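You operate a simulated robot arm through the tools that you are given. There is no shell and no other tool.

You are at the controls of a simulated robot arm. One attempt, no reset.

Task
Take the play out of door three's rollers, then run the door open and shut.
Fine: drives are locked; roller lever free, knob till the pointer is in the green, lever tight again; open it 25 cm or more.

It is judged by the outcome, as a careful person would: the job done as asked, and still so three seconds after it is handed in. It fails if anything else is knocked over, pushed out of place, dropped, spilled or broken.

Robot
A 7-joint arm with a two-finger parallel gripper, fixed in place. Base frame: the origin is on the floor under the middle of its stand, x ahead of it, y to its left, z up. Units: mm, degrees, N and s.
It reaches about 910 mm from its shoulder. Its first joint turns from -166.0 to 166.0 degrees. Payload 3.43 kg.
The tool frame sits at the grasp point between the pads (the TCP): z along the fingers, y along the line on which they close. The tips reach 30 mm beyond it. The gripper opens to 94 mm. The fingers are 28 mm wide and 10 mm thick; the gripper's body (50 by 96 mm) begins 55 mm behind the TCP.
Orientation is that of the tool frame in the base frame, as [roll, pitch, yaw] about the fixed x, y, z axes, in that order (R = Rz(yaw) Ry(pitch) Rx(roll)). With the fingers straight down and closing along the base's y, the tool's x points along the base's -x, its y along +y and its z along -z.

Tools
- The arm moves only by the tool play_rows. Its argument "steps" is a list that holds one entry, the list of rows, each a list of 7 numbers: the shift along the base's x, y, z in mm, then the turn, a rotation vector about the base's x, y, z in degrees, then the gripper command, from -1 (fully open) to 1 (shut), values between in proportion. In form: [[[x, y, z, rx, ry, rz, hand], ...]]. A call has 1 to 20 rows; each row is the pose to reach, as a shift and turn from the pose commanded when the call began. Rows are played at 5 a second. More than 50 mm and 8.6 degrees between two rows, or a gripper value outside its range, and nothing of the call is played. A pose out of reach is approached as far as the arm can. The call stops where the force on the tool passes 90 N (or 10 N more than at its start, if that is more) or the arm is blocked; 0.2 s more then pass. Each finger travels about 45 mm/s and halts on what it meets, pressing with about 36 N; the grip force reading is that of the motor and also rises with nothing between the fingers. The clock runs only during rows and for 0.2 s after the last one: add rows that repeat a pose to give the fingers time. The reply holds the time, the measured pose of the TCP, the force on the tool along the base axes, the opening and the grip force, in the units named above and with some noise, with the torque about the TCP (base axes, N m) and any sound that the robot's microphone picked up.
- Cameras (640 x 400 px; columns grow to the right, rows downward): "scene" is fixed at [219.9, 501.9, 1551.9]; the picture's right is [-0.39, -0.92, 0.00], its down [-0.59, 0.25, -0.77] and it looks along [0.71, -0.30, -0.64] (base axes); focal length 310 px, centre (320, 200). "wrist" rides on the gripper at [76, 14, -103] in the tool frame; the picture's right is [-0.18, 0.98, 0.00], its down [-0.75, -0.14, -0.64] and it looks along [-0.63, -0.12, 0.77] (tool axes); focal length 243 px, centre (320, 200). There is no depth. A picture from a camera that has moved, and an enlarged one, comes with that camera's place and axes in the base frame and with its lens. The place of the scene camera against the robot may be out by one fixed shift of up to 25 mm in any direction.
- grab_frame(camera): a new picture of that camera. The clock stands still meanwhile.
- slide_trunk(by): slides the trunk up (or, below 0, down) by that many mm; the arm rides with it, the base frame stays. It gives what a move gives, with no picture.
- inspect(camera, box): a new picture of the part [left, top, right, bottom] of that camera's present view, enlarged. The clock stands still meanwhile.
- finish_job(): hands the job in; it is judged then, once.

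Places have to be worked out from the pictures, the camera data and where the tool is seen. Open the gripper and draw the arm clear of the work before you hand the job in, unless the task says otherwise.

The tools are called after "Call:" by a JSON object that holds its "fn" and its "kwargs". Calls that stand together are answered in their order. play_rows: Moves the arm, as the interface text tells. Its arguments: {"type":"object","properties":{"steps":{"type":"array"}},"required":["steps"]} The other tools are called the same way: slide_trunk (by) moves the trunk up or down; grab_frame (camera) takes a picture; inspect (camera, box) takes an enlarged picture of a part of a camera's view; finish_job () hands the job in.

At the start:

```text
time_s: 0.0
ee_pos: [379.2, 311.9, 1343.0]
tool_rot: [-178.7, -0.3, 179.7]
ft_force: [-0.4, -0.5, -0.9]
torque: [0.02, 0.01, 0.02]
finger_gap: 94.0
grip_force: 0.0
trunk travel left (down, up): [-550.0, 60.0]
```

scene: 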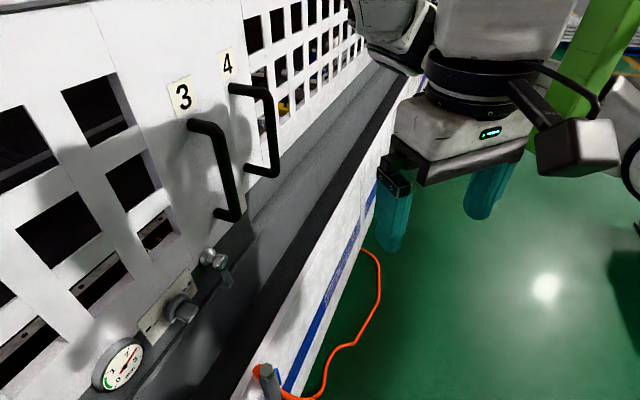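
wrist: 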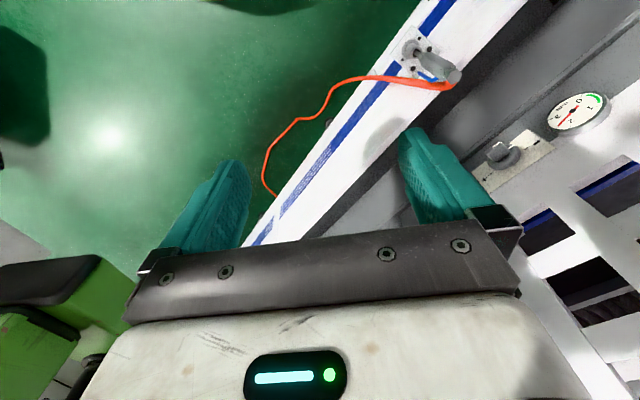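

I'll start by looking closer at the door, the gauge, knob and lever from the fixed camera and the wrist camera.

Call:
{"fn": "inspect", "kwargs": {"camera": "scene", "box": [60, 220, 300, 400]}}

Call:
{"fn": "inspect", "kwargs": {"camera": "scene", "box": [140, 40, 380, 240]}}

Call:
{"fn": "inspect", "kwargs": {"camera": "wrist", "box": [380, 20, 640, 220]}}

```text
2.22 times, centred on (180, 310) of scene
camera zoom: at [219.9, 501.9, 1551.9], right [-0.39, -0.92, 0.0], down [-0.59, 0.25, -0.77], along [0.71, -0.3, -0.64], focal length 689 px, centre (631, -44)
```

zoom: 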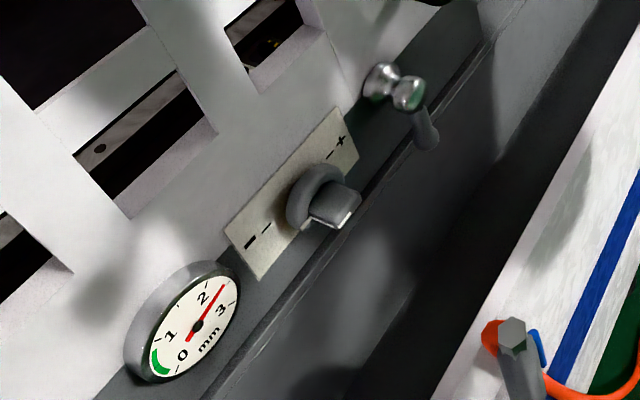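

```text
2.00 times, centred on (260, 140) of scene
camera zoom: at [219.9, 501.9, 1551.9], right [-0.39, -0.92, 0.0], down [-0.59, 0.25, -0.77], along [0.71, -0.3, -0.64], focal length 620 px, centre (440, 320)
```

zoom: 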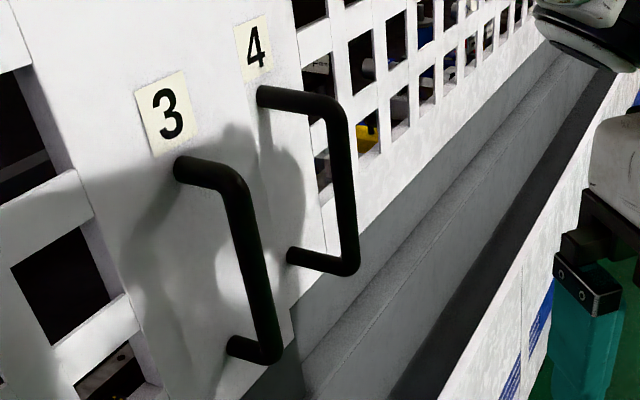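

```text
2.00 times, centred on (510, 120) of wrist
camera zoom: at [302.8, 328.4, 1446.1], right [0.19, 0.98, -0.02], down [0.76, -0.13, 0.64], along [0.63, -0.14, -0.77], focal length 485 px, centre (-60, 360)
```

zoom: 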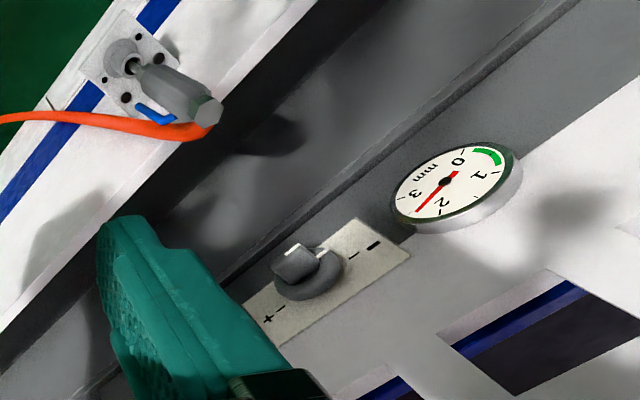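

The gauge reads about 2.3 mm, with the green zone near 0–0.8. The wall runs roughly along (0.72,-0.69), and door 3's handle is up and to the right of the knob. I'll turn the hand in place toward the wall so the wrist camera looks at it square on.

Call:
{"fn": "play_rows", "kwargs": {"steps": [[[0, 0, 0, 2, -4.7, 4.3, -1], [0, 0, 0, 4, -9.4, 8.6, -1], [0, 0, 0, 6, -14.2, 12.9, -1], [0, 0, 0, 8, -18.9, 17.2, -1], [0, 0, 0, 10, -23.6, 21.5, -1], [0, 0, 0, 12, -28.3, 25.8, -1], [0, 0, 0, 14, -33, 30.1, -1], [0, 0, 0, 16, -37.8, 34.4, -1], [0, 0, 0, 18, -42.5, 38.7, -1], [0, 0, 0, 20, -47.2, 43, -1]]]}}

```text
time_s: 0.7
ee_pos: [393.5, 311.7, 1291.0]
tool_rot: [-171.2, 10.7, -172.7]
ft_force: [-0.1, 0.3, 1.4]
torque: [-0.04, 0.07, -0.02]
finger_gap: 94.0
grip_force: 0.1
trunk travel left (down, up): [-550.0, 60.0]
stopped in row 3: the arm was blocked; the commanded pose is now the measured one
```

The arm stopped early and the TCP drifted down 50 mm with no force, so this looks like a joint limit. I'll look at both views.

Call:
{"fn": "grab_frame", "kwargs": {"camera": "scene"}}

Call:
{"fn": "grab_frame", "kwargs": {"camera": "wrist"}}

```text
taken
```

scene: 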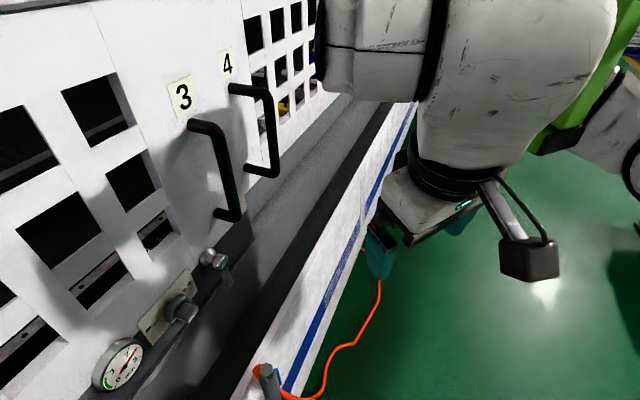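

```text
taken
camera wrist: at [295.7, 327.3, 1374.4], right [0.08, 0.99, -0.11], down [0.62, 0.04, 0.78], along [0.78, -0.14, -0.61], focal length 243 px, centre (320, 200)
```

wrist: 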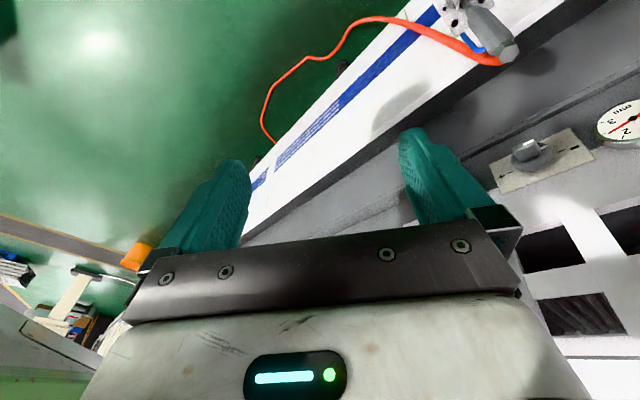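

The hand is free, but the wrist probably needs more room from the base to tilt forward. I'll try pure yaw toward the wall while moving slowly outward, in a short call.

Call:
{"fn": "play_rows", "kwargs": {"steps": [[[5, 5, 5, 0, 0, 6, -1], [10, 10, 10, 0, 0, 12, -1], [15, 15, 15, 0, 0, 18, -1], [20, 20, 20, 0, 0, 24, -1]]]}}

```text
time_s: 1.7
ee_pos: [416.6, 330.5, 1308.1]
tool_rot: [-171.5, 9.6, -149.5]
ft_force: [0.8, -0.1, 0.9]
torque: [0.01, 0.0, 0.02]
finger_gap: 93.9
grip_force: 0.1
trunk travel left (down, up): [-550.0, 60.0]
```

Yaw went through cleanly. I'll finish the yaw to face the wall and move outward to give the wrist room to tilt.

Call:
{"fn": "play_rows", "kwargs": {"steps": [[[10, 10, 5, 0, 0, 4, -1], [20, 20, 10, 0, 0, 8, -1], [30, 30, 15, 0, 0, 12, -1], [40, 40, 20, 0, 0, 15, -1], [50, 50, 25, 0, 0, 15, -1]]]}}

Call:
{"fn": "grab_frame", "kwargs": {"camera": "scene"}}

Call:
{"fn": "grab_frame", "kwargs": {"camera": "wrist"}}

```text
time_s: 2.9
ee_pos: [462.9, 380.5, 1342.5]
tool_rot: [-172.2, 11.4, -133.4]
ft_force: [-0.6, -0.2, 0.3]
torque: [0.0, -0.01, 0.01]
finger_gap: 94.3
grip_force: 0.0
trunk travel left (down, up): [-550.0, 60.0]
```

```text
taken
```

scene: 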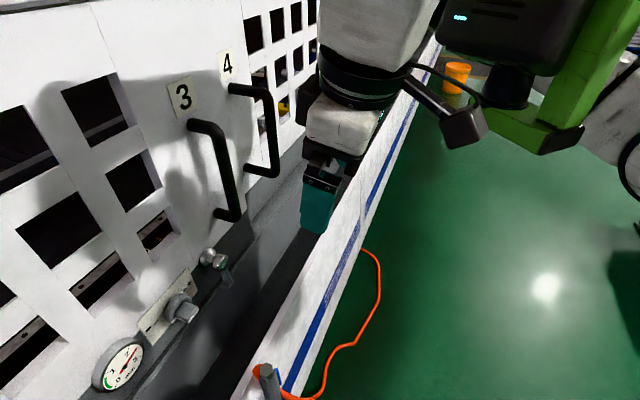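

```text
taken
camera wrist: at [377.7, 329.3, 1425.3], right [-0.56, 0.82, -0.1], down [0.46, 0.41, 0.79], along [0.69, 0.4, -0.6], focal length 243 px, centre (320, 200)
```

wrist: 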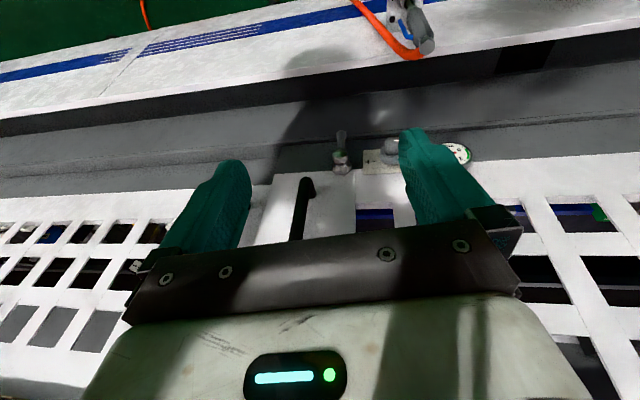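

The wrist camera now faces the wall. I'll zoom in to measure the features and the wall direction.

Call:
{"fn": "inspect", "kwargs": {"camera": "wrist", "box": [240, 100, 400, 200]}}

Call:
{"fn": "inspect", "kwargs": {"camera": "wrist", "box": [0, 0, 640, 400]}}

```text
4.00 times, centred on (320, 150) of wrist
camera zoom: at [377.7, 329.3, 1425.3], right [-0.56, 0.82, -0.1], down [0.46, 0.41, 0.79], along [0.69, 0.4, -0.6], focal length 970 px, centre (320, 400)
```

zoom: 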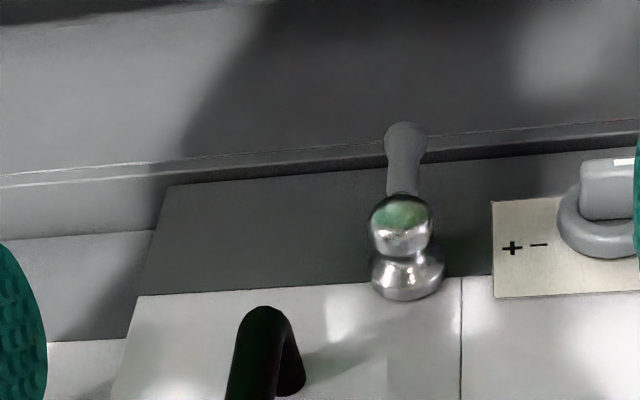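

```text
1.00 times, centred on (320, 200) of wrist (not enlarged: the box is as wide or as high as the picture)
camera zoom: at [377.7, 329.3, 1425.3], right [-0.56, 0.82, -0.1], down [0.46, 0.41, 0.79], along [0.69, 0.4, -0.6], focal length 243 px, centre (320, 200)
```

zoom: 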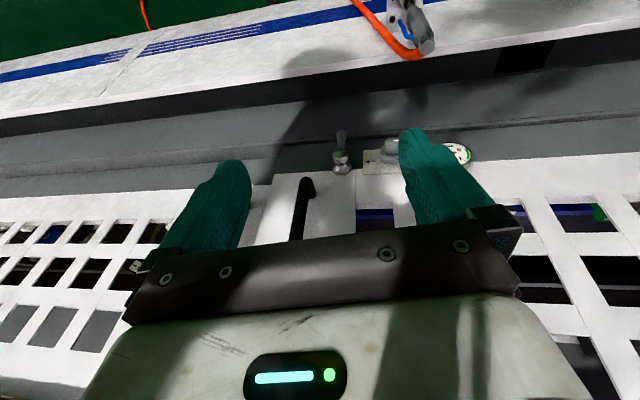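

The first and third wrist views triangulate the knob to about (594.6, 614.6, 1014). The wall direction is about -43°, and the roller box rides on door 3. Next I'll tilt the hand halfway to horizontal for a frontal view.

Call:
{"fn": "play_rows", "kwargs": {"steps": [[[0, 0, -10, 5.05, -4.18, 0.54, -1], [0, 0, -20, 10.1, -8.35, 1.08, -1], [0, 0, -30, 15.15, -12.5, 1.6, -1], [0, 0, -40, 20.2, -16.7, 2.15, -1], [0, 0, -50, 25.25, -20.9, 2.7, -1], [0, 0, -60, 30.3, -25.05, 3.2, -1]]]}}

Call:
{"fn": "grab_frame", "kwargs": {"camera": "scene"}}

Call:
{"fn": "grab_frame", "kwargs": {"camera": "wrist"}}

```text
time_s: 4.1
ee_pos: [501.4, 418.2, 1321.8]
tool_rot: [178.4, 44.4, -147.6]
ft_force: [-0.1, 0.7, 0.6]
torque: [0.04, 0.0, 0.01]
finger_gap: 93.9
grip_force: 0.0
trunk travel left (down, up): [-550.0, 60.0]
stopped in row 6: the arm was blocked; the commanded pose is now the measured one
```

```text
taken
```

scene: 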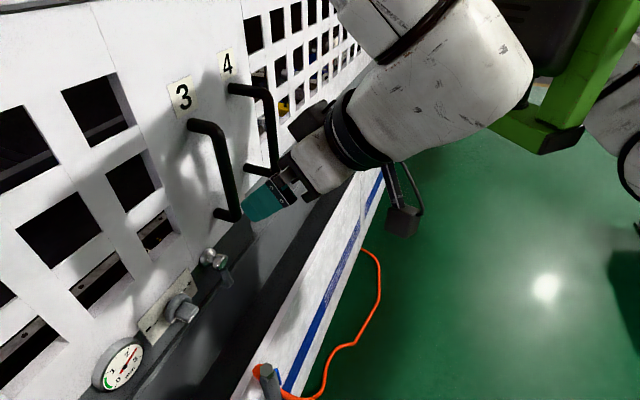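

```text
taken
camera wrist: at [388.6, 358.0, 1342.1], right [-0.43, 0.89, 0.15], down [0.16, -0.08, 0.98], along [0.89, 0.45, -0.11], focal length 243 px, centre (320, 200)
```

wrist: 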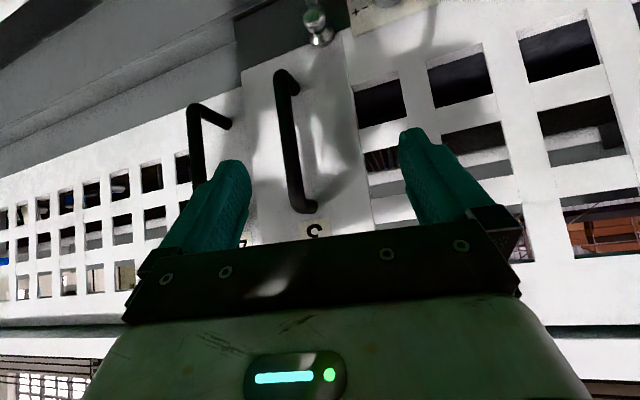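

The arm can't hold this tilt with the shoulder so high: the TCP drifted about 40 mm with no contact. The handle bar's bottom is near (653, 463, 1153), and the lockout post with the orange cable tops out near (426, 494, 1051), which I must avoid. I'll lower the trunk 150 mm, where the hand stays clear of both, and look again.

Call:
{"fn": "slide_trunk", "kwargs": {"by": -150}}

Call:
{"fn": "grab_frame", "kwargs": {"camera": "wrist"}}

Call:
{"fn": "grab_frame", "kwargs": {"camera": "scene"}}

```text
time_s: 5.9
ee_pos: [499.1, 418.9, 1171.7]
tool_rot: [178.3, 44.4, -147.5]
ft_force: [-0.5, -0.2, -0.2]
torque: [0.01, 0.01, -0.02]
finger_gap: 94.2
grip_force: 0.0
trunk travel left (down, up): [-400.0, 210.0]
```

```text
taken
camera wrist: at [387.0, 358.6, 1192.3], right [-0.44, 0.89, 0.15], down [0.16, -0.09, 0.98], along [0.89, 0.45, -0.11], focal length 243 px, centre (320, 200)
```

wrist: 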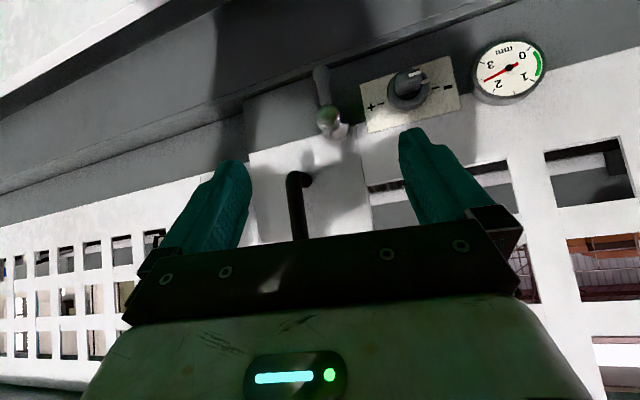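

```text
taken
```

scene: 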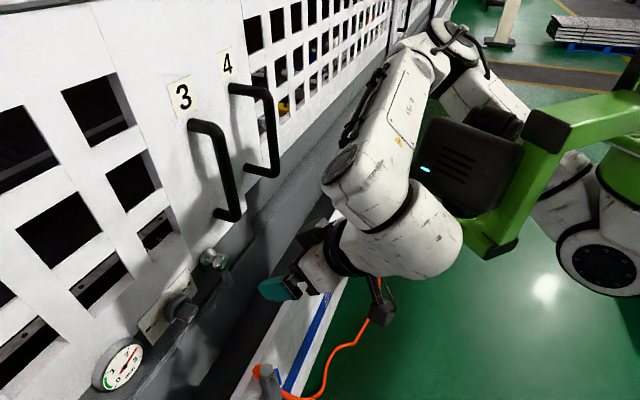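

I can now see the arm's layout. I'll enlarge the arm in the scene view, and the lever, knob and gauge in the wrist view.

Call:
{"fn": "inspect", "kwargs": {"camera": "scene", "box": [250, 0, 640, 330]}}

Call:
{"fn": "inspect", "kwargs": {"camera": "wrist", "box": [290, 30, 450, 140]}}

Call:
{"fn": "inspect", "kwargs": {"camera": "wrist", "box": [400, 10, 560, 120]}}

```text
1.21 times, centred on (445, 165) of scene
camera zoom: at [219.9, 501.9, 1551.9], right [-0.39, -0.92, 0.0], down [-0.59, 0.25, -0.77], along [0.71, -0.3, -0.64], focal length 376 px, centre (168, 242)
```

zoom: 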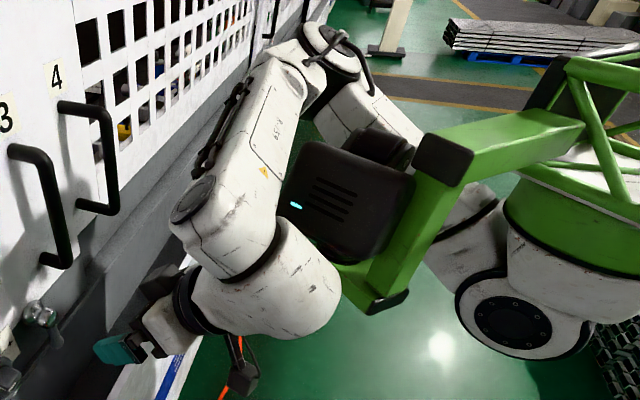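

```text
3.64 times, centred on (370, 85) of wrist
camera zoom: at [387.0, 358.6, 1192.3], right [-0.44, 0.89, 0.15], down [0.16, -0.09, 0.98], along [0.89, 0.45, -0.11], focal length 882 px, centre (138, 618)
```

zoom: 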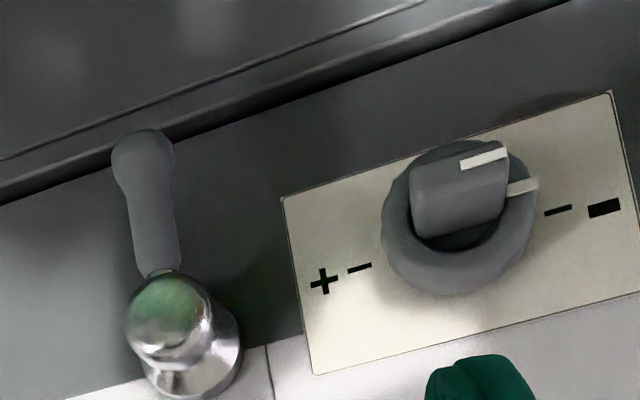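

```text
3.64 times, centred on (480, 65) of wrist
camera zoom: at [387.0, 358.6, 1192.3], right [-0.44, 0.89, 0.15], down [0.16, -0.09, 0.98], along [0.89, 0.45, -0.11], focal length 882 px, centre (-262, 691)
```

zoom: 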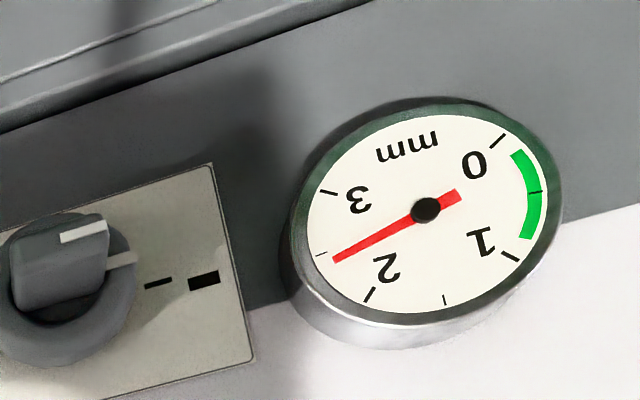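

The plate corners triangulate consistently, so the wall runs at exactly 45°. In wall coordinates, n points into the wall and t points right:

| Feature | n | t | z |
|---|---|---|---|
| Plate face | 869 | | |
| Knob | | -13 | 1034 |
| Lever pivot | | 91 | 1048 |
| Lever tip (hangs down) | | 92 | 980 |
| Lockout post tip | 651 | -48 | 1051 |

Next I'll square the hand to the wall at 45° tilt and come a little closer to the lever for a better look.

Call:
{"fn": "play_rows", "kwargs": {"steps": [[[10, 4, -14, -0.1, -0.2, 2.3, -1], [21, 8, -28, -0.2, -0.5, 4.6, -1], [31, 12, -43, -0.3, -0.7, 6.8, -1], [42, 16, -57, -0.4, -0.9, 9.1, -1], [52, 19.5, -71.7, -0.5, -1.2, 11.4, -1]]]}}

Call:
{"fn": "grab_frame", "kwargs": {"camera": "wrist"}}

Call:
{"fn": "grab_frame", "kwargs": {"camera": "scene"}}

```text
time_s: 7.1
ee_pos: [551.1, 435.6, 1097.9]
tool_rot: [-179.8, 45.1, -134.3]
ft_force: [-0.5, -1.0, 0.6]
torque: [-0.03, 0.01, 0.0]
finger_gap: 93.9
grip_force: 0.0
trunk travel left (down, up): [-400.0, 210.0]
```

```text
taken
camera wrist: at [452.7, 354.2, 1116.0], right [-0.61, 0.78, 0.13], down [0.15, -0.04, 0.99], along [0.78, 0.62, -0.09], focal length 243 px, centre (320, 200)
```

wrist: 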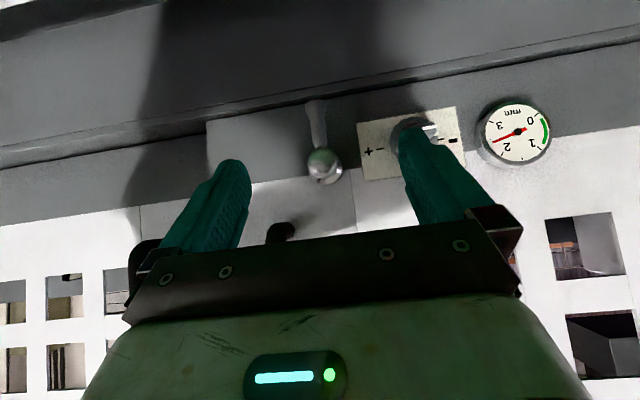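

```text
taken
```

scene: 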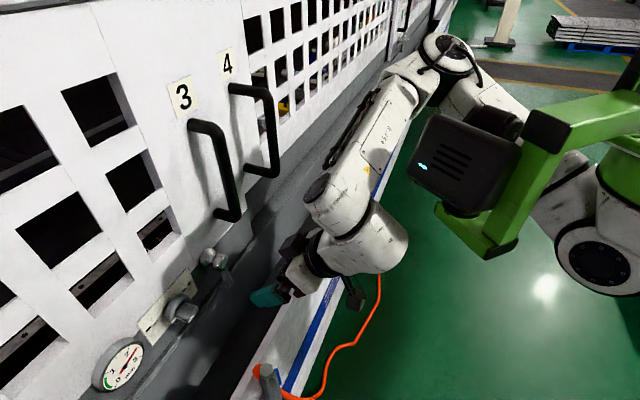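

The arm tracked cleanly this time. I'll zoom in on the lever, the handle base and the knob.

Call:
{"fn": "inspect", "kwargs": {"camera": "wrist", "box": [240, 80, 400, 180]}}

Call:
{"fn": "inspect", "kwargs": {"camera": "wrist", "box": [120, 100, 320, 260]}}

Call:
{"fn": "inspect", "kwargs": {"camera": "wrist", "box": [350, 90, 480, 180]}}

```text
4.00 times, centred on (320, 130) of wrist
camera zoom: at [452.7, 354.2, 1116.0], right [-0.61, 0.78, 0.13], down [0.15, -0.04, 0.99], along [0.78, 0.62, -0.09], focal length 970 px, centre (320, 480)
```

zoom: 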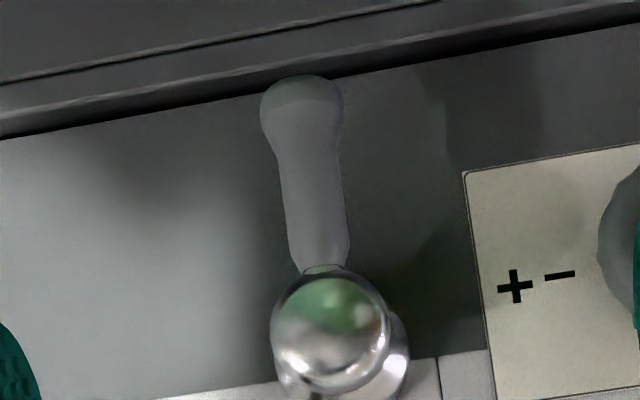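

```text
2.50 times, centred on (220, 180) of wrist
camera zoom: at [452.7, 354.2, 1116.0], right [-0.61, 0.78, 0.13], down [0.15, -0.04, 0.99], along [0.78, 0.62, -0.09], focal length 606 px, centre (570, 250)
```

zoom: 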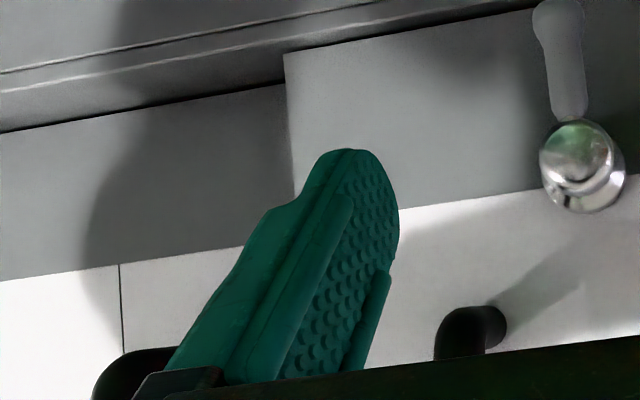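

```text
4.44 times, centred on (415, 135) of wrist
camera zoom: at [452.7, 354.2, 1116.0], right [-0.61, 0.78, 0.13], down [0.15, -0.04, 0.99], along [0.78, 0.62, -0.09], focal length 1078 px, centre (-102, 489)
```

zoom: 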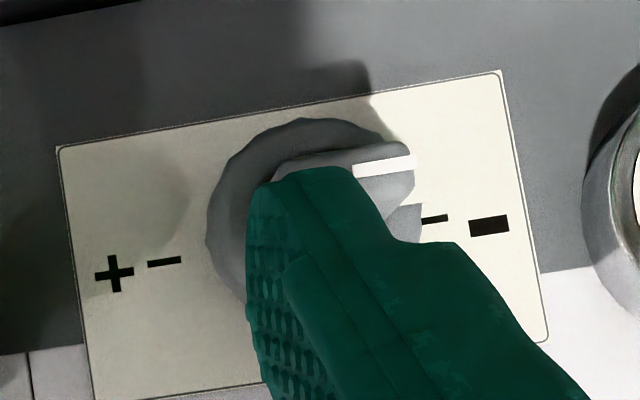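

The lever bulb is at t≈91, z≈986, pivoting at z≈1050, with its arm in the plane n≈835. I'll move to a pre-position in front of it with a 60 mm gap and check alignment before straddling it.

Call:
{"fn": "play_rows", "kwargs": {"steps": [[[16, 13, -10, 0, 0, 0, -0.6], [33, 27, -20, 0, 0, 0, -0.28], [49, 40, -30, 0, 0, 0, -0.28], [65.8, 53.4, -40, 0, 0, 0, -0.28], [65.8, 53.4, -40, 0, 0, 0, -0.28]]]}}

Call:
{"fn": "grab_frame", "kwargs": {"camera": "wrist"}}

Call:
{"fn": "grab_frame", "kwargs": {"camera": "scene"}}

```text
time_s: 8.3
ee_pos: [617.1, 488.7, 1060.1]
tool_rot: [-179.7, 45.1, -134.5]
ft_force: [-0.4, 0.1, -0.3]
torque: [-0.05, -0.01, 0.02]
finger_gap: 60.4
grip_force: 0.1
trunk travel left (down, up): [-400.0, 210.0]
```

```text
taken
camera wrist: at [518.3, 407.8, 1078.8], right [-0.61, 0.78, 0.13], down [0.15, -0.04, 0.99], along [0.78, 0.62, -0.09], focal length 243 px, centre (320, 200)
```

wrist: 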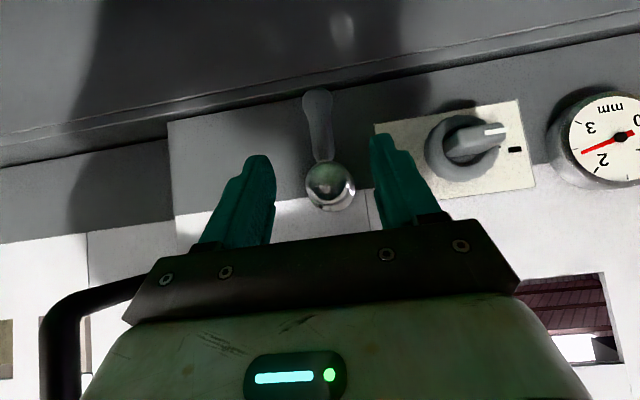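

```text
taken
```

scene: 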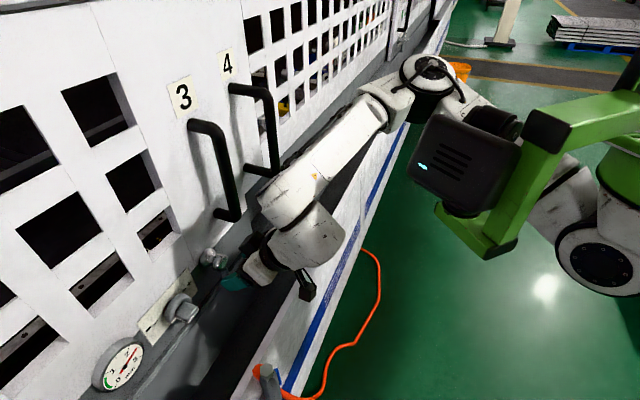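

The lever is centred between the fingertips, and the TCP is at n=782, t=90.8. I'll advance 60 mm along the tool axis to straddle the lever arm.

Call:
{"fn": "play_rows", "kwargs": {"steps": [[[7.5, 7.5, -11, 0, 0, 0, -0.28], [15, 15, -22, 0, 0, 0, -0.28], [22.5, 22.5, -33, 0, 0, 0, -0.28], [30, 30, -43, 0, 0, 0, -0.28]]]}}

Call:
{"fn": "grab_frame", "kwargs": {"camera": "wrist"}}

Call:
{"fn": "inspect", "kwargs": {"camera": "scene", "box": [150, 180, 350, 320]}}

```text
time_s: 9.3
ee_pos: [647.6, 522.1, 1015.6]
tool_rot: [-179.7, 45.1, -134.3]
ft_force: [0.3, 0.5, -0.5]
torque: [-0.03, 0.04, 0.03]
finger_gap: 60.2
grip_force: 0.0
trunk travel left (down, up): [-400.0, 210.0]
```

```text
taken
camera wrist: at [548.4, 439.8, 1034.5], right [-0.61, 0.78, 0.13], down [0.15, -0.04, 0.99], along [0.78, 0.62, -0.09], focal length 243 px, centre (320, 200)
```

wrist: 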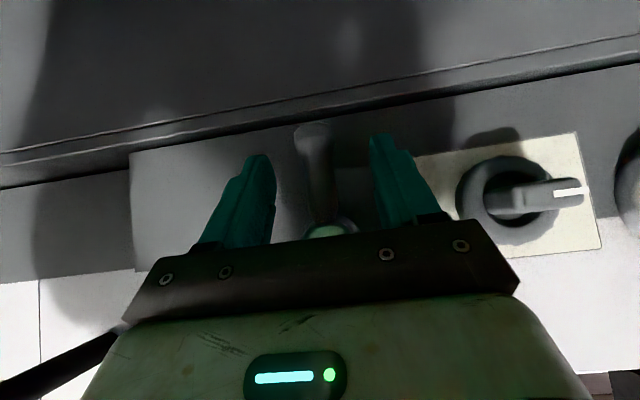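

```text
2.86 times, centred on (250, 250) of scene
camera zoom: at [219.9, 501.9, 1551.9], right [-0.39, -0.92, 0.0], down [-0.59, 0.25, -0.77], along [0.71, -0.3, -0.64], focal length 886 px, centre (520, 57)
```

zoom: 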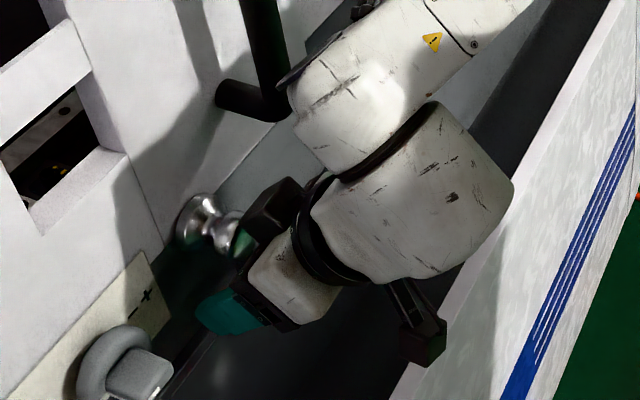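

The lever arm sits midway between the fingers. I'll narrow the gap to about 30 mm, then nudge it to the right (counter-clockwise, the usual loosening direction), watching the force.

Call:
{"fn": "play_rows", "kwargs": {"steps": [[[0, 0, 0, 0, 0, 0, 0.1], [0, 0, 0, 0, 0, 0, 0.36], [0, 0, 0, 0, 0, 0, 0.36], [3.5, -3.5, 0, 0, 0, 0, 0.36], [7, -7, 0, 0, 0, 0, 0.36], [10.5, -10.5, 1, 0, 0, 0, 0.36], [14, -14, 2, 0, 0, 0, 0.36]]]}}

Call:
{"fn": "grab_frame", "kwargs": {"camera": "wrist"}}

```text
time_s: 10.9
ee_pos: [660.4, 504.3, 1016.7]
tool_rot: [-179.7, 44.9, -134.3]
ft_force: [-19.6, 0.6, -8.8]
torque: [-0.15, -0.53, 0.26]
finger_gap: 41.2
grip_force: 17.0
trunk travel left (down, up): [-400.0, 210.0]
```

```text
taken
camera wrist: at [560.4, 422.6, 1036.4], right [-0.61, 0.78, 0.13], down [0.16, -0.04, 0.99], along [0.78, 0.62, -0.1], focal length 243 px, centre (320, 200)
```

wrist: 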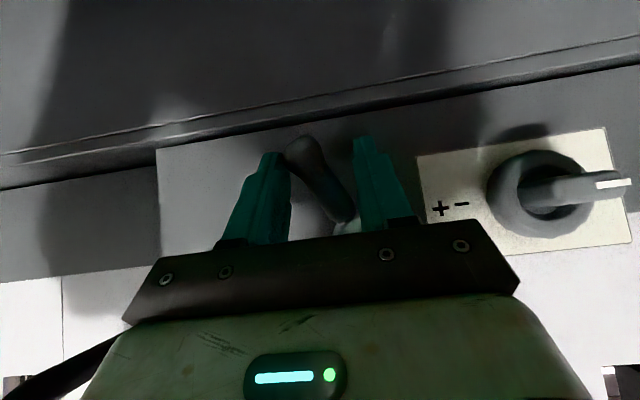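

The lever swung about 35° to the right with only about 15–20 N, but a finger is now touching the hub ball. I'll open a little, back out, and look at the lever and gauge.

Call:
{"fn": "play_rows", "kwargs": {"steps": [[[0, 0, 0, 0, 0, 0, 0], [0, 0, 0, 0, 0, 0, -0.28], [-10, -10, 14, 0, 0, 0, -0.28], [-20, -20, 28, 0, 0, 0, -0.28], [-30, -30, 43, 0, 0, 0, -0.28], [-45, -45, 60, 0, 0, 0, -0.28], [-60, -60, 75, 0, 0, 0, -0.28]]]}}

Call:
{"fn": "grab_frame", "kwargs": {"camera": "wrist"}}

Call:
{"fn": "inspect", "kwargs": {"camera": "wrist", "box": [220, 80, 400, 220]}}

```text
time_s: 12.5
ee_pos: [600.5, 445.2, 1094.9]
tool_rot: [-179.7, 45.2, -134.4]
ft_force: [1.1, 0.0, 0.0]
torque: [-0.01, 0.02, 0.0]
finger_gap: 60.2
grip_force: 0.0
trunk travel left (down, up): [-400.0, 210.0]
```

```text
taken
camera wrist: at [502.1, 363.5, 1113.6], right [-0.61, 0.78, 0.13], down [0.15, -0.04, 0.99], along [0.78, 0.62, -0.09], focal length 243 px, centre (320, 200)
```

wrist: 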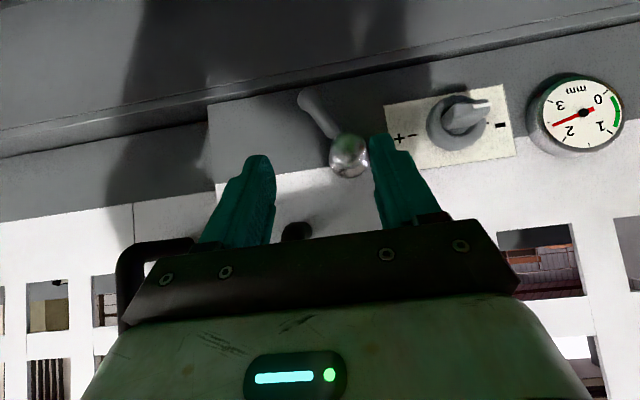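

```text
2.86 times, centred on (310, 150) of wrist
camera zoom: at [502.1, 363.5, 1113.6], right [-0.61, 0.78, 0.13], down [0.15, -0.04, 0.99], along [0.78, 0.62, -0.09], focal length 693 px, centre (349, 343)
```

zoom: 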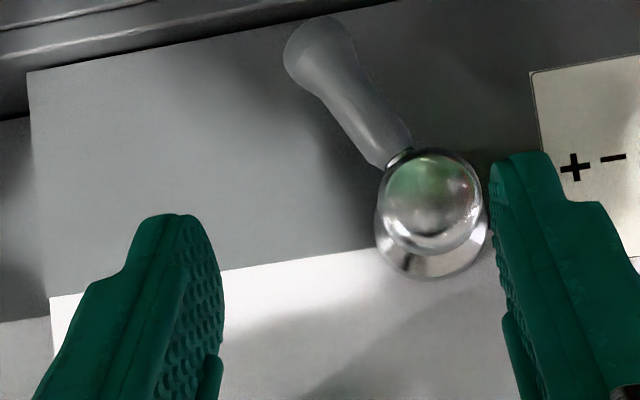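

The lever now sits about 30° counter-clockwise and stays there, and the gauge still reads 2.5. I'll close the fingers into a single pusher, slip in left of the lever arm below the hub ball, and push it further around.

Call:
{"fn": "play_rows", "kwargs": {"steps": [[[4, 14, -15, 0, 0, 0, 0.4], [7, 28, -30, 0, 0, 0, 1], [11.2, 44.8, -45, 0, 0, 0, 1], [11.2, 44.8, -45, 0, 0, 0, 1], [11.2, 44.8, -45, 0, 0, 0, 1], [20, 54, -58, 0, 0, 0, 1], [30, 64, -72, 0, 0, 0, 1], [40.9, 74.5, -87, 0, 0, 0, 1]]]}}

Call:
{"fn": "grab_frame", "kwargs": {"camera": "wrist"}}

```text
time_s: 14.3
ee_pos: [636.0, 518.2, 1010.6]
tool_rot: [180.0, 44.9, -134.3]
ft_force: [-37.4, -42.7, 29.8]
torque: [0.46, -0.76, -0.75]
finger_gap: 0.0
grip_force: 32.8
trunk travel left (down, up): [-400.0, 210.0]
```

```text
taken
camera wrist: at [537.0, 435.9, 1030.1], right [-0.61, 0.78, 0.13], down [0.16, -0.04, 0.99], along [0.77, 0.63, -0.1], focal length 243 px, centre (320, 200)
```

wrist: 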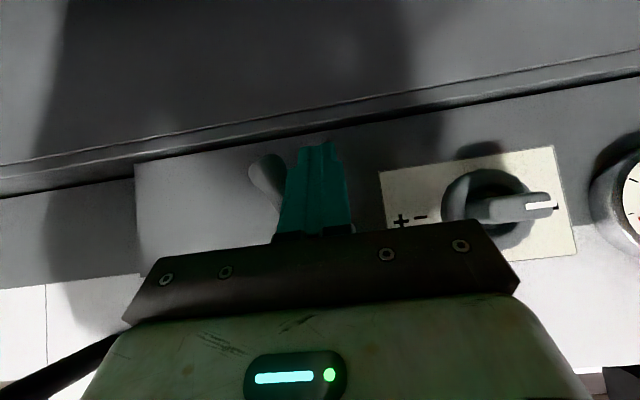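

The readings show about 57 N pushing back along -n and 30 N upward, so the fingertips are pressing on something. I'll look closely before moving.

Call:
{"fn": "inspect", "kwargs": {"camera": "wrist", "box": [230, 120, 390, 250]}}

Call:
{"fn": "inspect", "kwargs": {"camera": "scene", "box": [170, 210, 290, 310]}}

```text
3.08 times, centred on (310, 185) of wrist
camera zoom: at [537.0, 435.9, 1030.1], right [-0.61, 0.78, 0.13], down [0.16, -0.04, 0.99], along [0.77, 0.63, -0.1], focal length 746 px, centre (351, 246)
```

zoom: 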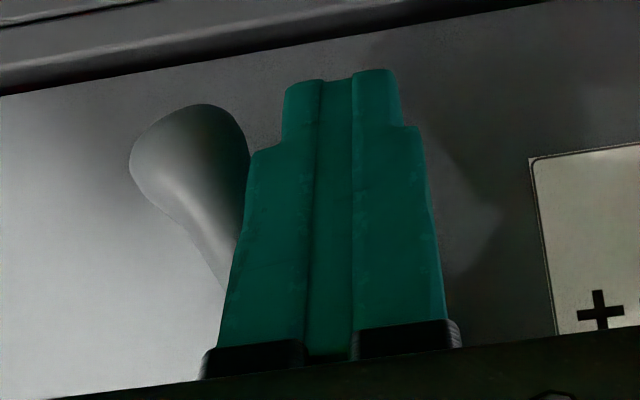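

```text
4.00 times, centred on (230, 260) of scene
camera zoom: at [219.9, 501.9, 1551.9], right [-0.39, -0.92, 0.0], down [-0.59, 0.25, -0.77], along [0.71, -0.3, -0.64], focal length 1241 px, centre (680, -40)
```

zoom: 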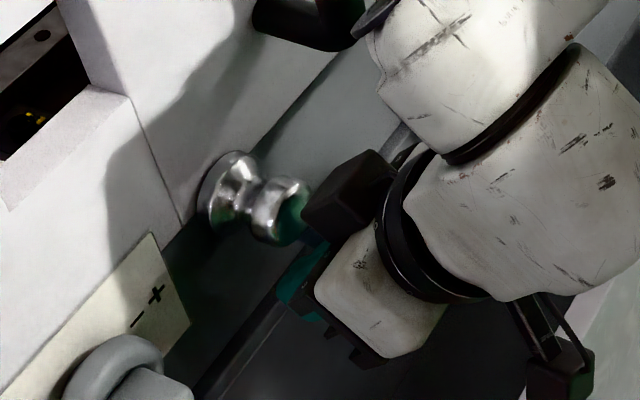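

A finger carriage has come up against the chrome hub ball, so the closed hand can't fit there at this tilt. I'll back straight out along the tool axis, then try turning the hand 90° about its own axis so the camera sits to the right and the fingers close vertically. The knob needs that grip anyway.

Call:
{"fn": "play_rows", "kwargs": {"steps": [[[-10, -10, 14, 0, 0, 0, 1], [-20, -20, 28, 0, 0, 0, 1], [-32, -32, 45, 0, 0, 0, 1], [-45, -50, 63, 0, 0, 0, 1], [-55, -70, 85, 0, 0, 0, 1]]]}}

Call:
{"fn": "play_rows", "kwargs": {"steps": [[[0, 0, 0, -4, -4, 5.7, 1], [0, 0, 0, -8, -8, 11.3, 1], [0, 0, 0, -12, -12, 17, 1], [0, 0, 0, -16, -16, 22.6, 1], [0, 0, 0, -20, -20, 28.3, 1], [0, 0, 0, -24, -24, 33.9, 1], [0, 0, 0, -28, -28, 39.6, 1], [0, 0, 0, -32, -32, 45.2, 1], [0, 0, 0, -36, -36, 50.9, 1], [0, 0, 0, -40, -40, 56.5, 1], [0, 0, 0, -45, -45, 63.6, 1]]]}}

Call:
{"fn": "grab_frame", "kwargs": {"camera": "wrist"}}

Call:
{"fn": "grab_frame", "kwargs": {"camera": "scene"}}

```text
time_s: 15.5
ee_pos: [588.3, 451.1, 1093.4]
tool_rot: [-179.8, 45.1, -134.4]
ft_force: [0.5, 0.2, 0.4]
torque: [0.0, 0.0, 0.04]
finger_gap: 0.0
grip_force: 32.6
trunk travel left (down, up): [-400.0, 210.0]
```

```text
refused: row 11 steps farther than a row can; nothing moved
```

```text
taken
camera wrist: at [488.8, 369.1, 1112.1], right [-0.61, 0.78, 0.13], down [0.15, -0.04, 0.99], along [0.78, 0.62, -0.09], focal length 243 px, centre (320, 200)
```

wrist: 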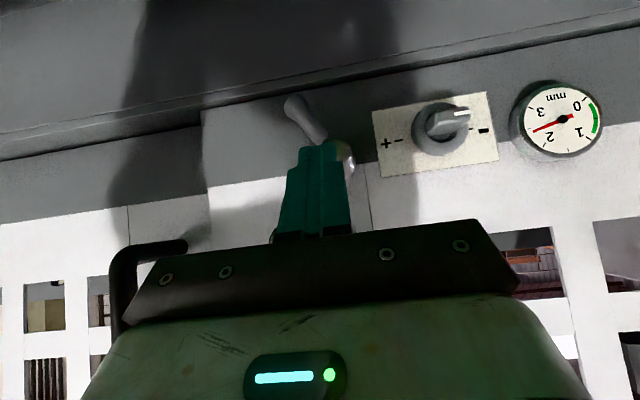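

```text
taken
```

scene: 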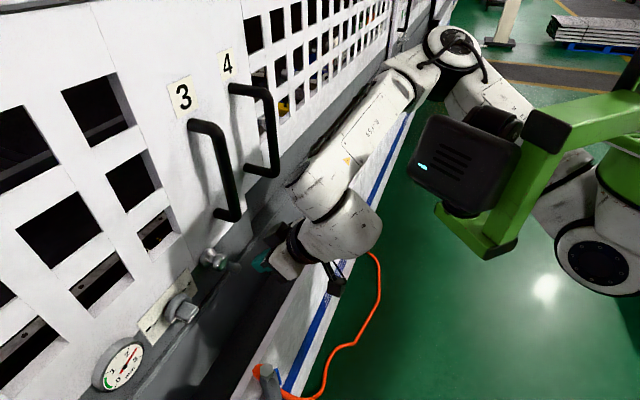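

The hand is clear now; the rotation was refused only because the last step was too large. I'll redo the turn with even steps.

Call:
{"fn": "play_rows", "kwargs": {"steps": [[[0, 0, 0, -3.75, -3.75, 5.3, 1], [0, 0, 0, -7.5, -7.5, 10.6, 1], [0, 0, 0, -11.25, -11.25, 15.9, 1], [0, 0, 0, -15, -15, 21.2, 1], [0, 0, 0, -18.75, -18.75, 26.5, 1], [0, 0, 0, -22.5, -22.5, 31.8, 1], [0, 0, 0, -26.25, -26.25, 37.1, 1], [0, 0, 0, -30, -30, 42.4, 1], [0, 0, 0, -33.75, -33.75, 47.7, 1], [0, 0, 0, -37.5, -37.5, 53, 1], [0, 0, 0, -41.25, -41.25, 58.3, 1], [0, 0, 0, -45, -45, 63.6, 1]]]}}

Call:
{"fn": "grab_frame", "kwargs": {"camera": "wrist"}}

Call:
{"fn": "grab_frame", "kwargs": {"camera": "scene"}}

```text
time_s: 18.1
ee_pos: [584.4, 449.8, 1084.8]
tool_rot: [-135.8, 0.3, -44.7]
ft_force: [0.6, -0.9, 0.1]
torque: [0.0, -0.02, 0.01]
finger_gap: 0.1
grip_force: 33.4
trunk travel left (down, up): [-400.0, 210.0]
```

```text
taken
camera wrist: at [580.0, 337.0, 1148.9], right [-0.63, -0.37, -0.68], down [-0.78, 0.28, 0.56], along [-0.01, 0.89, -0.46], focal length 243 px, centre (320, 200)
```

wrist: 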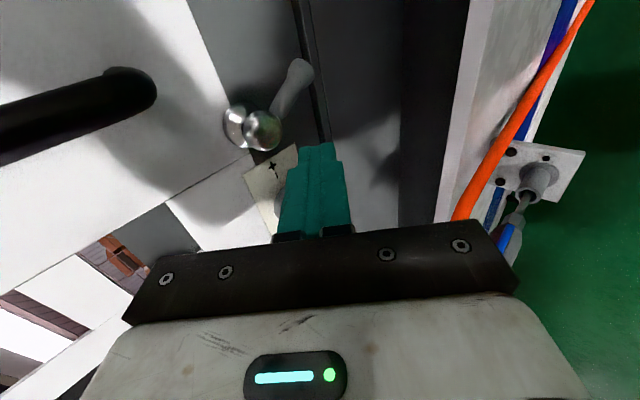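

```text
taken
```

scene: 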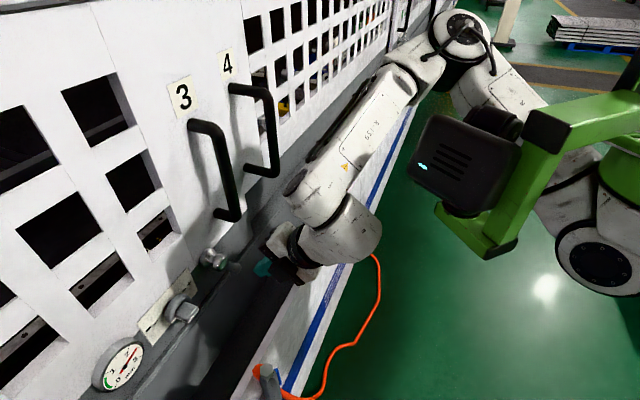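

The turn worked, and the camera is now on the right side. TCP z reads about 8 mm below the commanded height, so I'll reduce the tilt to 25° while moving to a staging point, then check again.

Call:
{"fn": "play_rows", "kwargs": {"steps": [[[0, 0, 0, 0, 0, 0, 1], [3, 7, -10, 3.5, -3.5, 0, 1], [6, 14, -20, 7, -7, 0, 1], [9, 21, -30, 10.6, -10.6, 0, 1], [12, 29, -40, 14.1, -14.1, 0, 1], [12, 29, -40, 14.1, -14.1, 0, 1]]]}}

Call:
{"fn": "grab_frame", "kwargs": {"camera": "wrist"}}

Call:
{"fn": "grab_frame", "kwargs": {"camera": "scene"}}

```text
time_s: 19.5
ee_pos: [596.2, 481.4, 1052.1]
tool_rot: [-115.3, -0.4, -44.7]
ft_force: [0.8, -0.3, 0.6]
torque: [0.01, 0.0, 0.02]
finger_gap: 0.0
grip_force: 32.8
trunk travel left (down, up): [-400.0, 210.0]
```

```text
taken
camera wrist: at [580.1, 355.6, 1083.6], right [-0.42, -0.17, -0.89], down [-0.9, 0.16, 0.4], along [0.08, 0.97, -0.22], focal length 243 px, centre (320, 200)
```

wrist: 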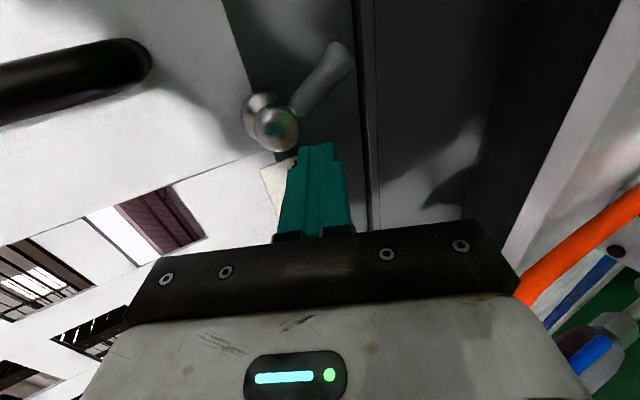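

```text
taken
```

scene: 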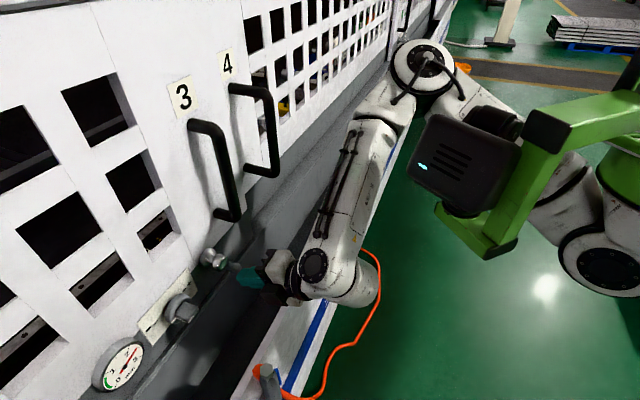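

The pose is good: n=762, t=81, z=1052, tilt 25°. The lever still sits at 30°. I'll slide the closed fingers in to the left of the lever arm, below the hub ball, then check before pushing.

Call:
{"fn": "play_rows", "kwargs": {"steps": [[[8, 5, -17, 0, 0, 0, 1], [16.5, 9.8, -34, 0, 0, 0, 1], [24, 17, -39, 0, 0, 0, 1], [31, 24, -44, 0, 0, 0, 1], [38, 31, -48.5, 0, 0, 0, 1], [45.4, 38.7, -53, 0, 0, 0, 1]]]}}

Call:
{"fn": "grab_frame", "kwargs": {"camera": "wrist"}}

Call:
{"fn": "inspect", "kwargs": {"camera": "scene", "box": [160, 200, 320, 330]}}

```text
time_s: 20.9
ee_pos: [643.0, 516.7, 999.5]
tool_rot: [-115.3, -0.3, -44.8]
ft_force: [-7.1, -8.9, 4.5]
torque: [0.06, -0.19, -0.17]
finger_gap: 0.0
grip_force: 33.7
trunk travel left (down, up): [-400.0, 210.0]
```

```text
taken
camera wrist: at [626.9, 391.9, 1030.9], right [-0.42, -0.17, -0.89], down [-0.9, 0.16, 0.4], along [0.08, 0.97, -0.22], focal length 243 px, centre (320, 200)
```

wrist: 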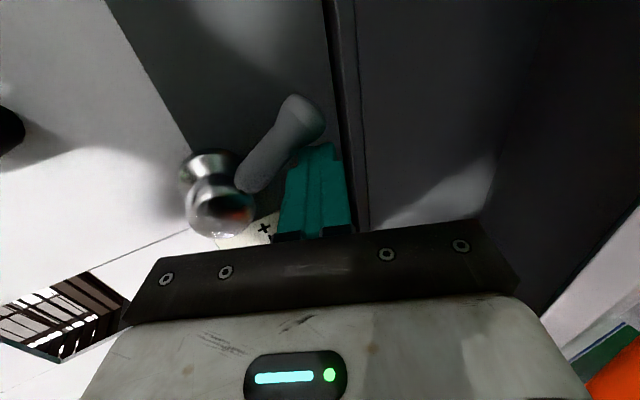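

```text
3.08 times, centred on (240, 265) of scene
camera zoom: at [219.9, 501.9, 1551.9], right [-0.39, -0.92, 0.0], down [-0.59, 0.25, -0.77], along [0.71, -0.3, -0.64], focal length 954 px, centre (566, 0)
```

zoom: 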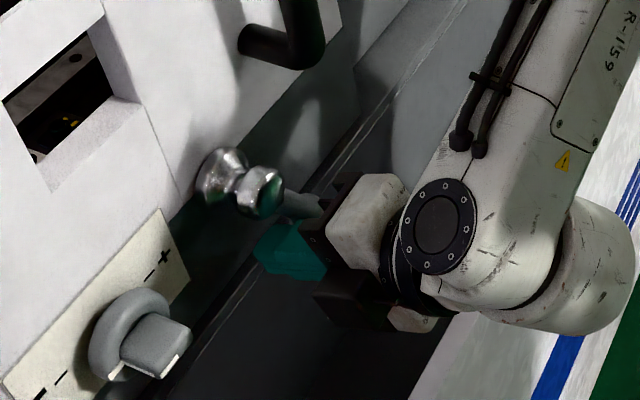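

There's a light contact of about 11 N pushing back along -n. I'll zoom in to see what the tips touch.

Call:
{"fn": "inspect", "kwargs": {"camera": "wrist", "box": [170, 70, 380, 250]}}

```text
2.22 times, centred on (275, 160) of wrist
camera zoom: at [626.9, 391.9, 1030.9], right [-0.42, -0.17, -0.89], down [-0.9, 0.16, 0.4], along [0.08, 0.97, -0.22], focal length 539 px, centre (420, 289)
```

zoom: 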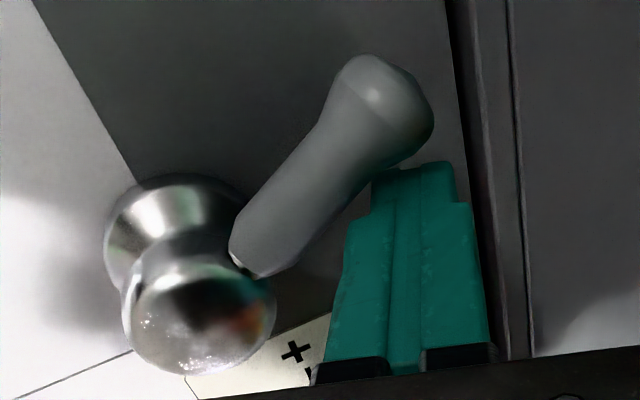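

The tips are just behind the lever and brushing the rail lip slightly. I'll lift and back off 5 mm, then push the lever along its arc to the right.

Call:
{"fn": "play_rows", "kwargs": {"steps": [[[-3.5, -3.5, 5, 0, 0, 0, 1], [2.1, -9.2, 4.5, 0, 0, 0, 1], [7.8, -14.8, 4, 0, 0, 0, 1], [13.4, -20.5, 4.5, 0, 0, 0, 1], [19.1, -26.2, 5.5, 0, 0, 0, 1], [24.7, -31.8, 7, 0, 0, 0, 1]]]}}

Call:
{"fn": "inspect", "kwargs": {"camera": "wrist", "box": [150, 50, 390, 250]}}

```text
time_s: 22.3
ee_pos: [670.8, 486.2, 1005.0]
tool_rot: [-115.3, -0.5, -44.8]
ft_force: [-2.5, 0.4, 0.2]
torque: [0.01, -0.01, 0.03]
finger_gap: 0.0
grip_force: 33.3
trunk travel left (down, up): [-400.0, 210.0]
```

```text
2.00 times, centred on (270, 150) of wrist
camera zoom: at [652.8, 360.6, 1036.1], right [-0.42, -0.17, -0.89], down [-0.9, 0.16, 0.4], along [0.08, 0.97, -0.22], focal length 485 px, centre (420, 300)
```

zoom: 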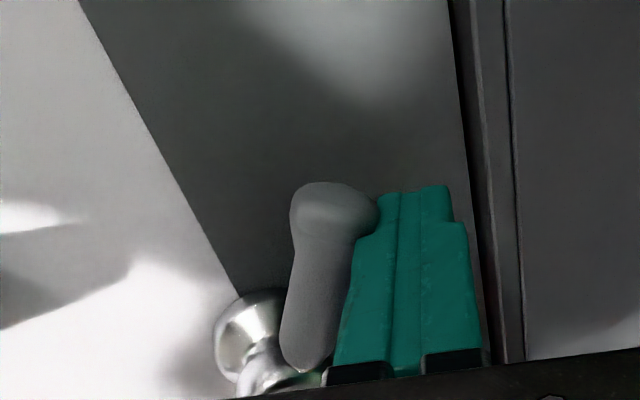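

The lever moves easily and is now at about 65°. I'll keep following the arc up to roughly horizontal.

Call:
{"fn": "play_rows", "kwargs": {"steps": [[[2.1, -6.4, 6, 0, 0, 0, 1], [6, -10.3, 14, 0, 0, 0, 1], [8.5, -12.7, 21, 0, 0, 0, 1], [10.3, -14.5, 28, 0, 0, 0, 1], [11.3, -15.6, 35, 0, 0, 0, 1]]]}}

Call:
{"fn": "inspect", "kwargs": {"camera": "wrist", "box": [130, 50, 390, 250]}}

Call:
{"fn": "inspect", "kwargs": {"camera": "scene", "box": [140, 180, 320, 330]}}

```text
time_s: 23.5
ee_pos: [680.5, 470.7, 1038.2]
tool_rot: [-115.6, -0.3, -44.7]
ft_force: [-0.3, 5.0, -18.5]
torque: [-0.06, 0.27, 0.09]
finger_gap: 0.2
grip_force: 32.6
trunk travel left (down, up): [-400.0, 210.0]
```

```text
2.00 times, centred on (260, 150) of wrist
camera zoom: at [664.1, 345.6, 1070.3], right [-0.43, -0.18, -0.89], down [-0.9, 0.16, 0.4], along [0.08, 0.97, -0.23], focal length 485 px, centre (440, 300)
```

zoom: 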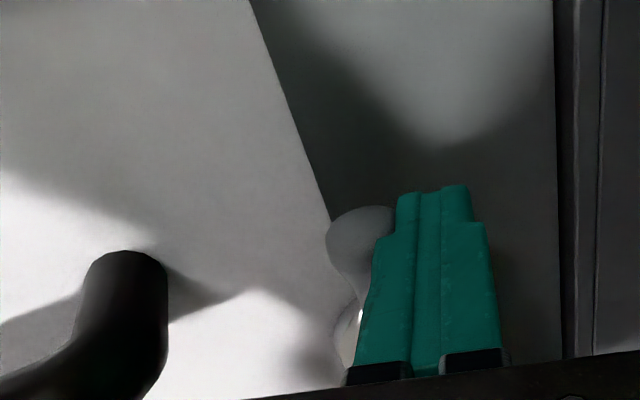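

```text
2.67 times, centred on (230, 255) of scene
camera zoom: at [219.9, 501.9, 1551.9], right [-0.39, -0.92, 0.0], down [-0.59, 0.25, -0.77], along [0.71, -0.3, -0.64], focal length 827 px, centre (560, 53)
```

zoom: 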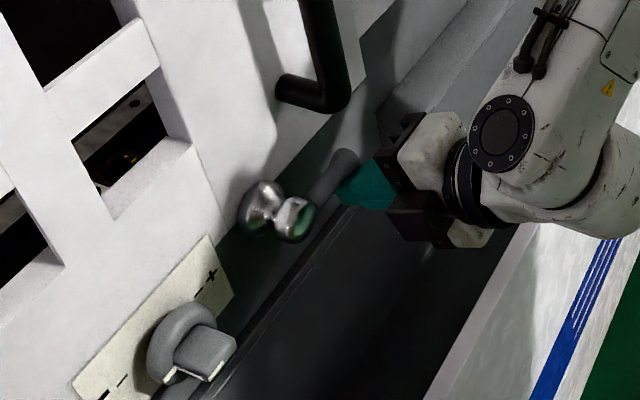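

The lever is close to horizontal and the upward resistance is now 18 N. I'll nudge a few millimetres more to see whether it's an end stop.

Call:
{"fn": "play_rows", "kwargs": {"steps": [[[0.3, -0.3, 4, 0, 0, 0, 1], [0.3, -0.3, 8, 0, 0, 0, 1], [0.3, -0.3, 8, 0, 0, 0, 1]]]}}

Call:
{"fn": "inspect", "kwargs": {"camera": "scene", "box": [180, 200, 300, 290]}}

```text
time_s: 24.3
ee_pos: [680.4, 470.2, 1038.8]
tool_rot: [-116.5, -0.2, -44.7]
ft_force: [2.1, 14.0, -71.6]
torque: [-0.68, 0.8, 0.08]
finger_gap: 0.0
grip_force: 32.6
trunk travel left (down, up): [-400.0, 210.0]
```

```text
4.44 times, centred on (240, 245) of scene
camera zoom: at [219.9, 501.9, 1551.9], right [-0.39, -0.92, 0.0], down [-0.59, 0.25, -0.77], along [0.71, -0.3, -0.64], focal length 1379 px, centre (676, 0)
```

zoom: 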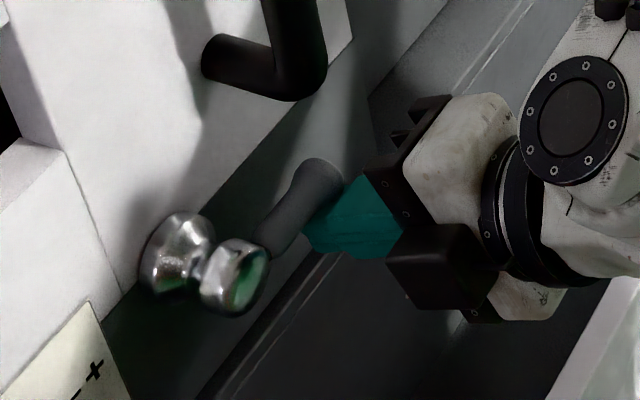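

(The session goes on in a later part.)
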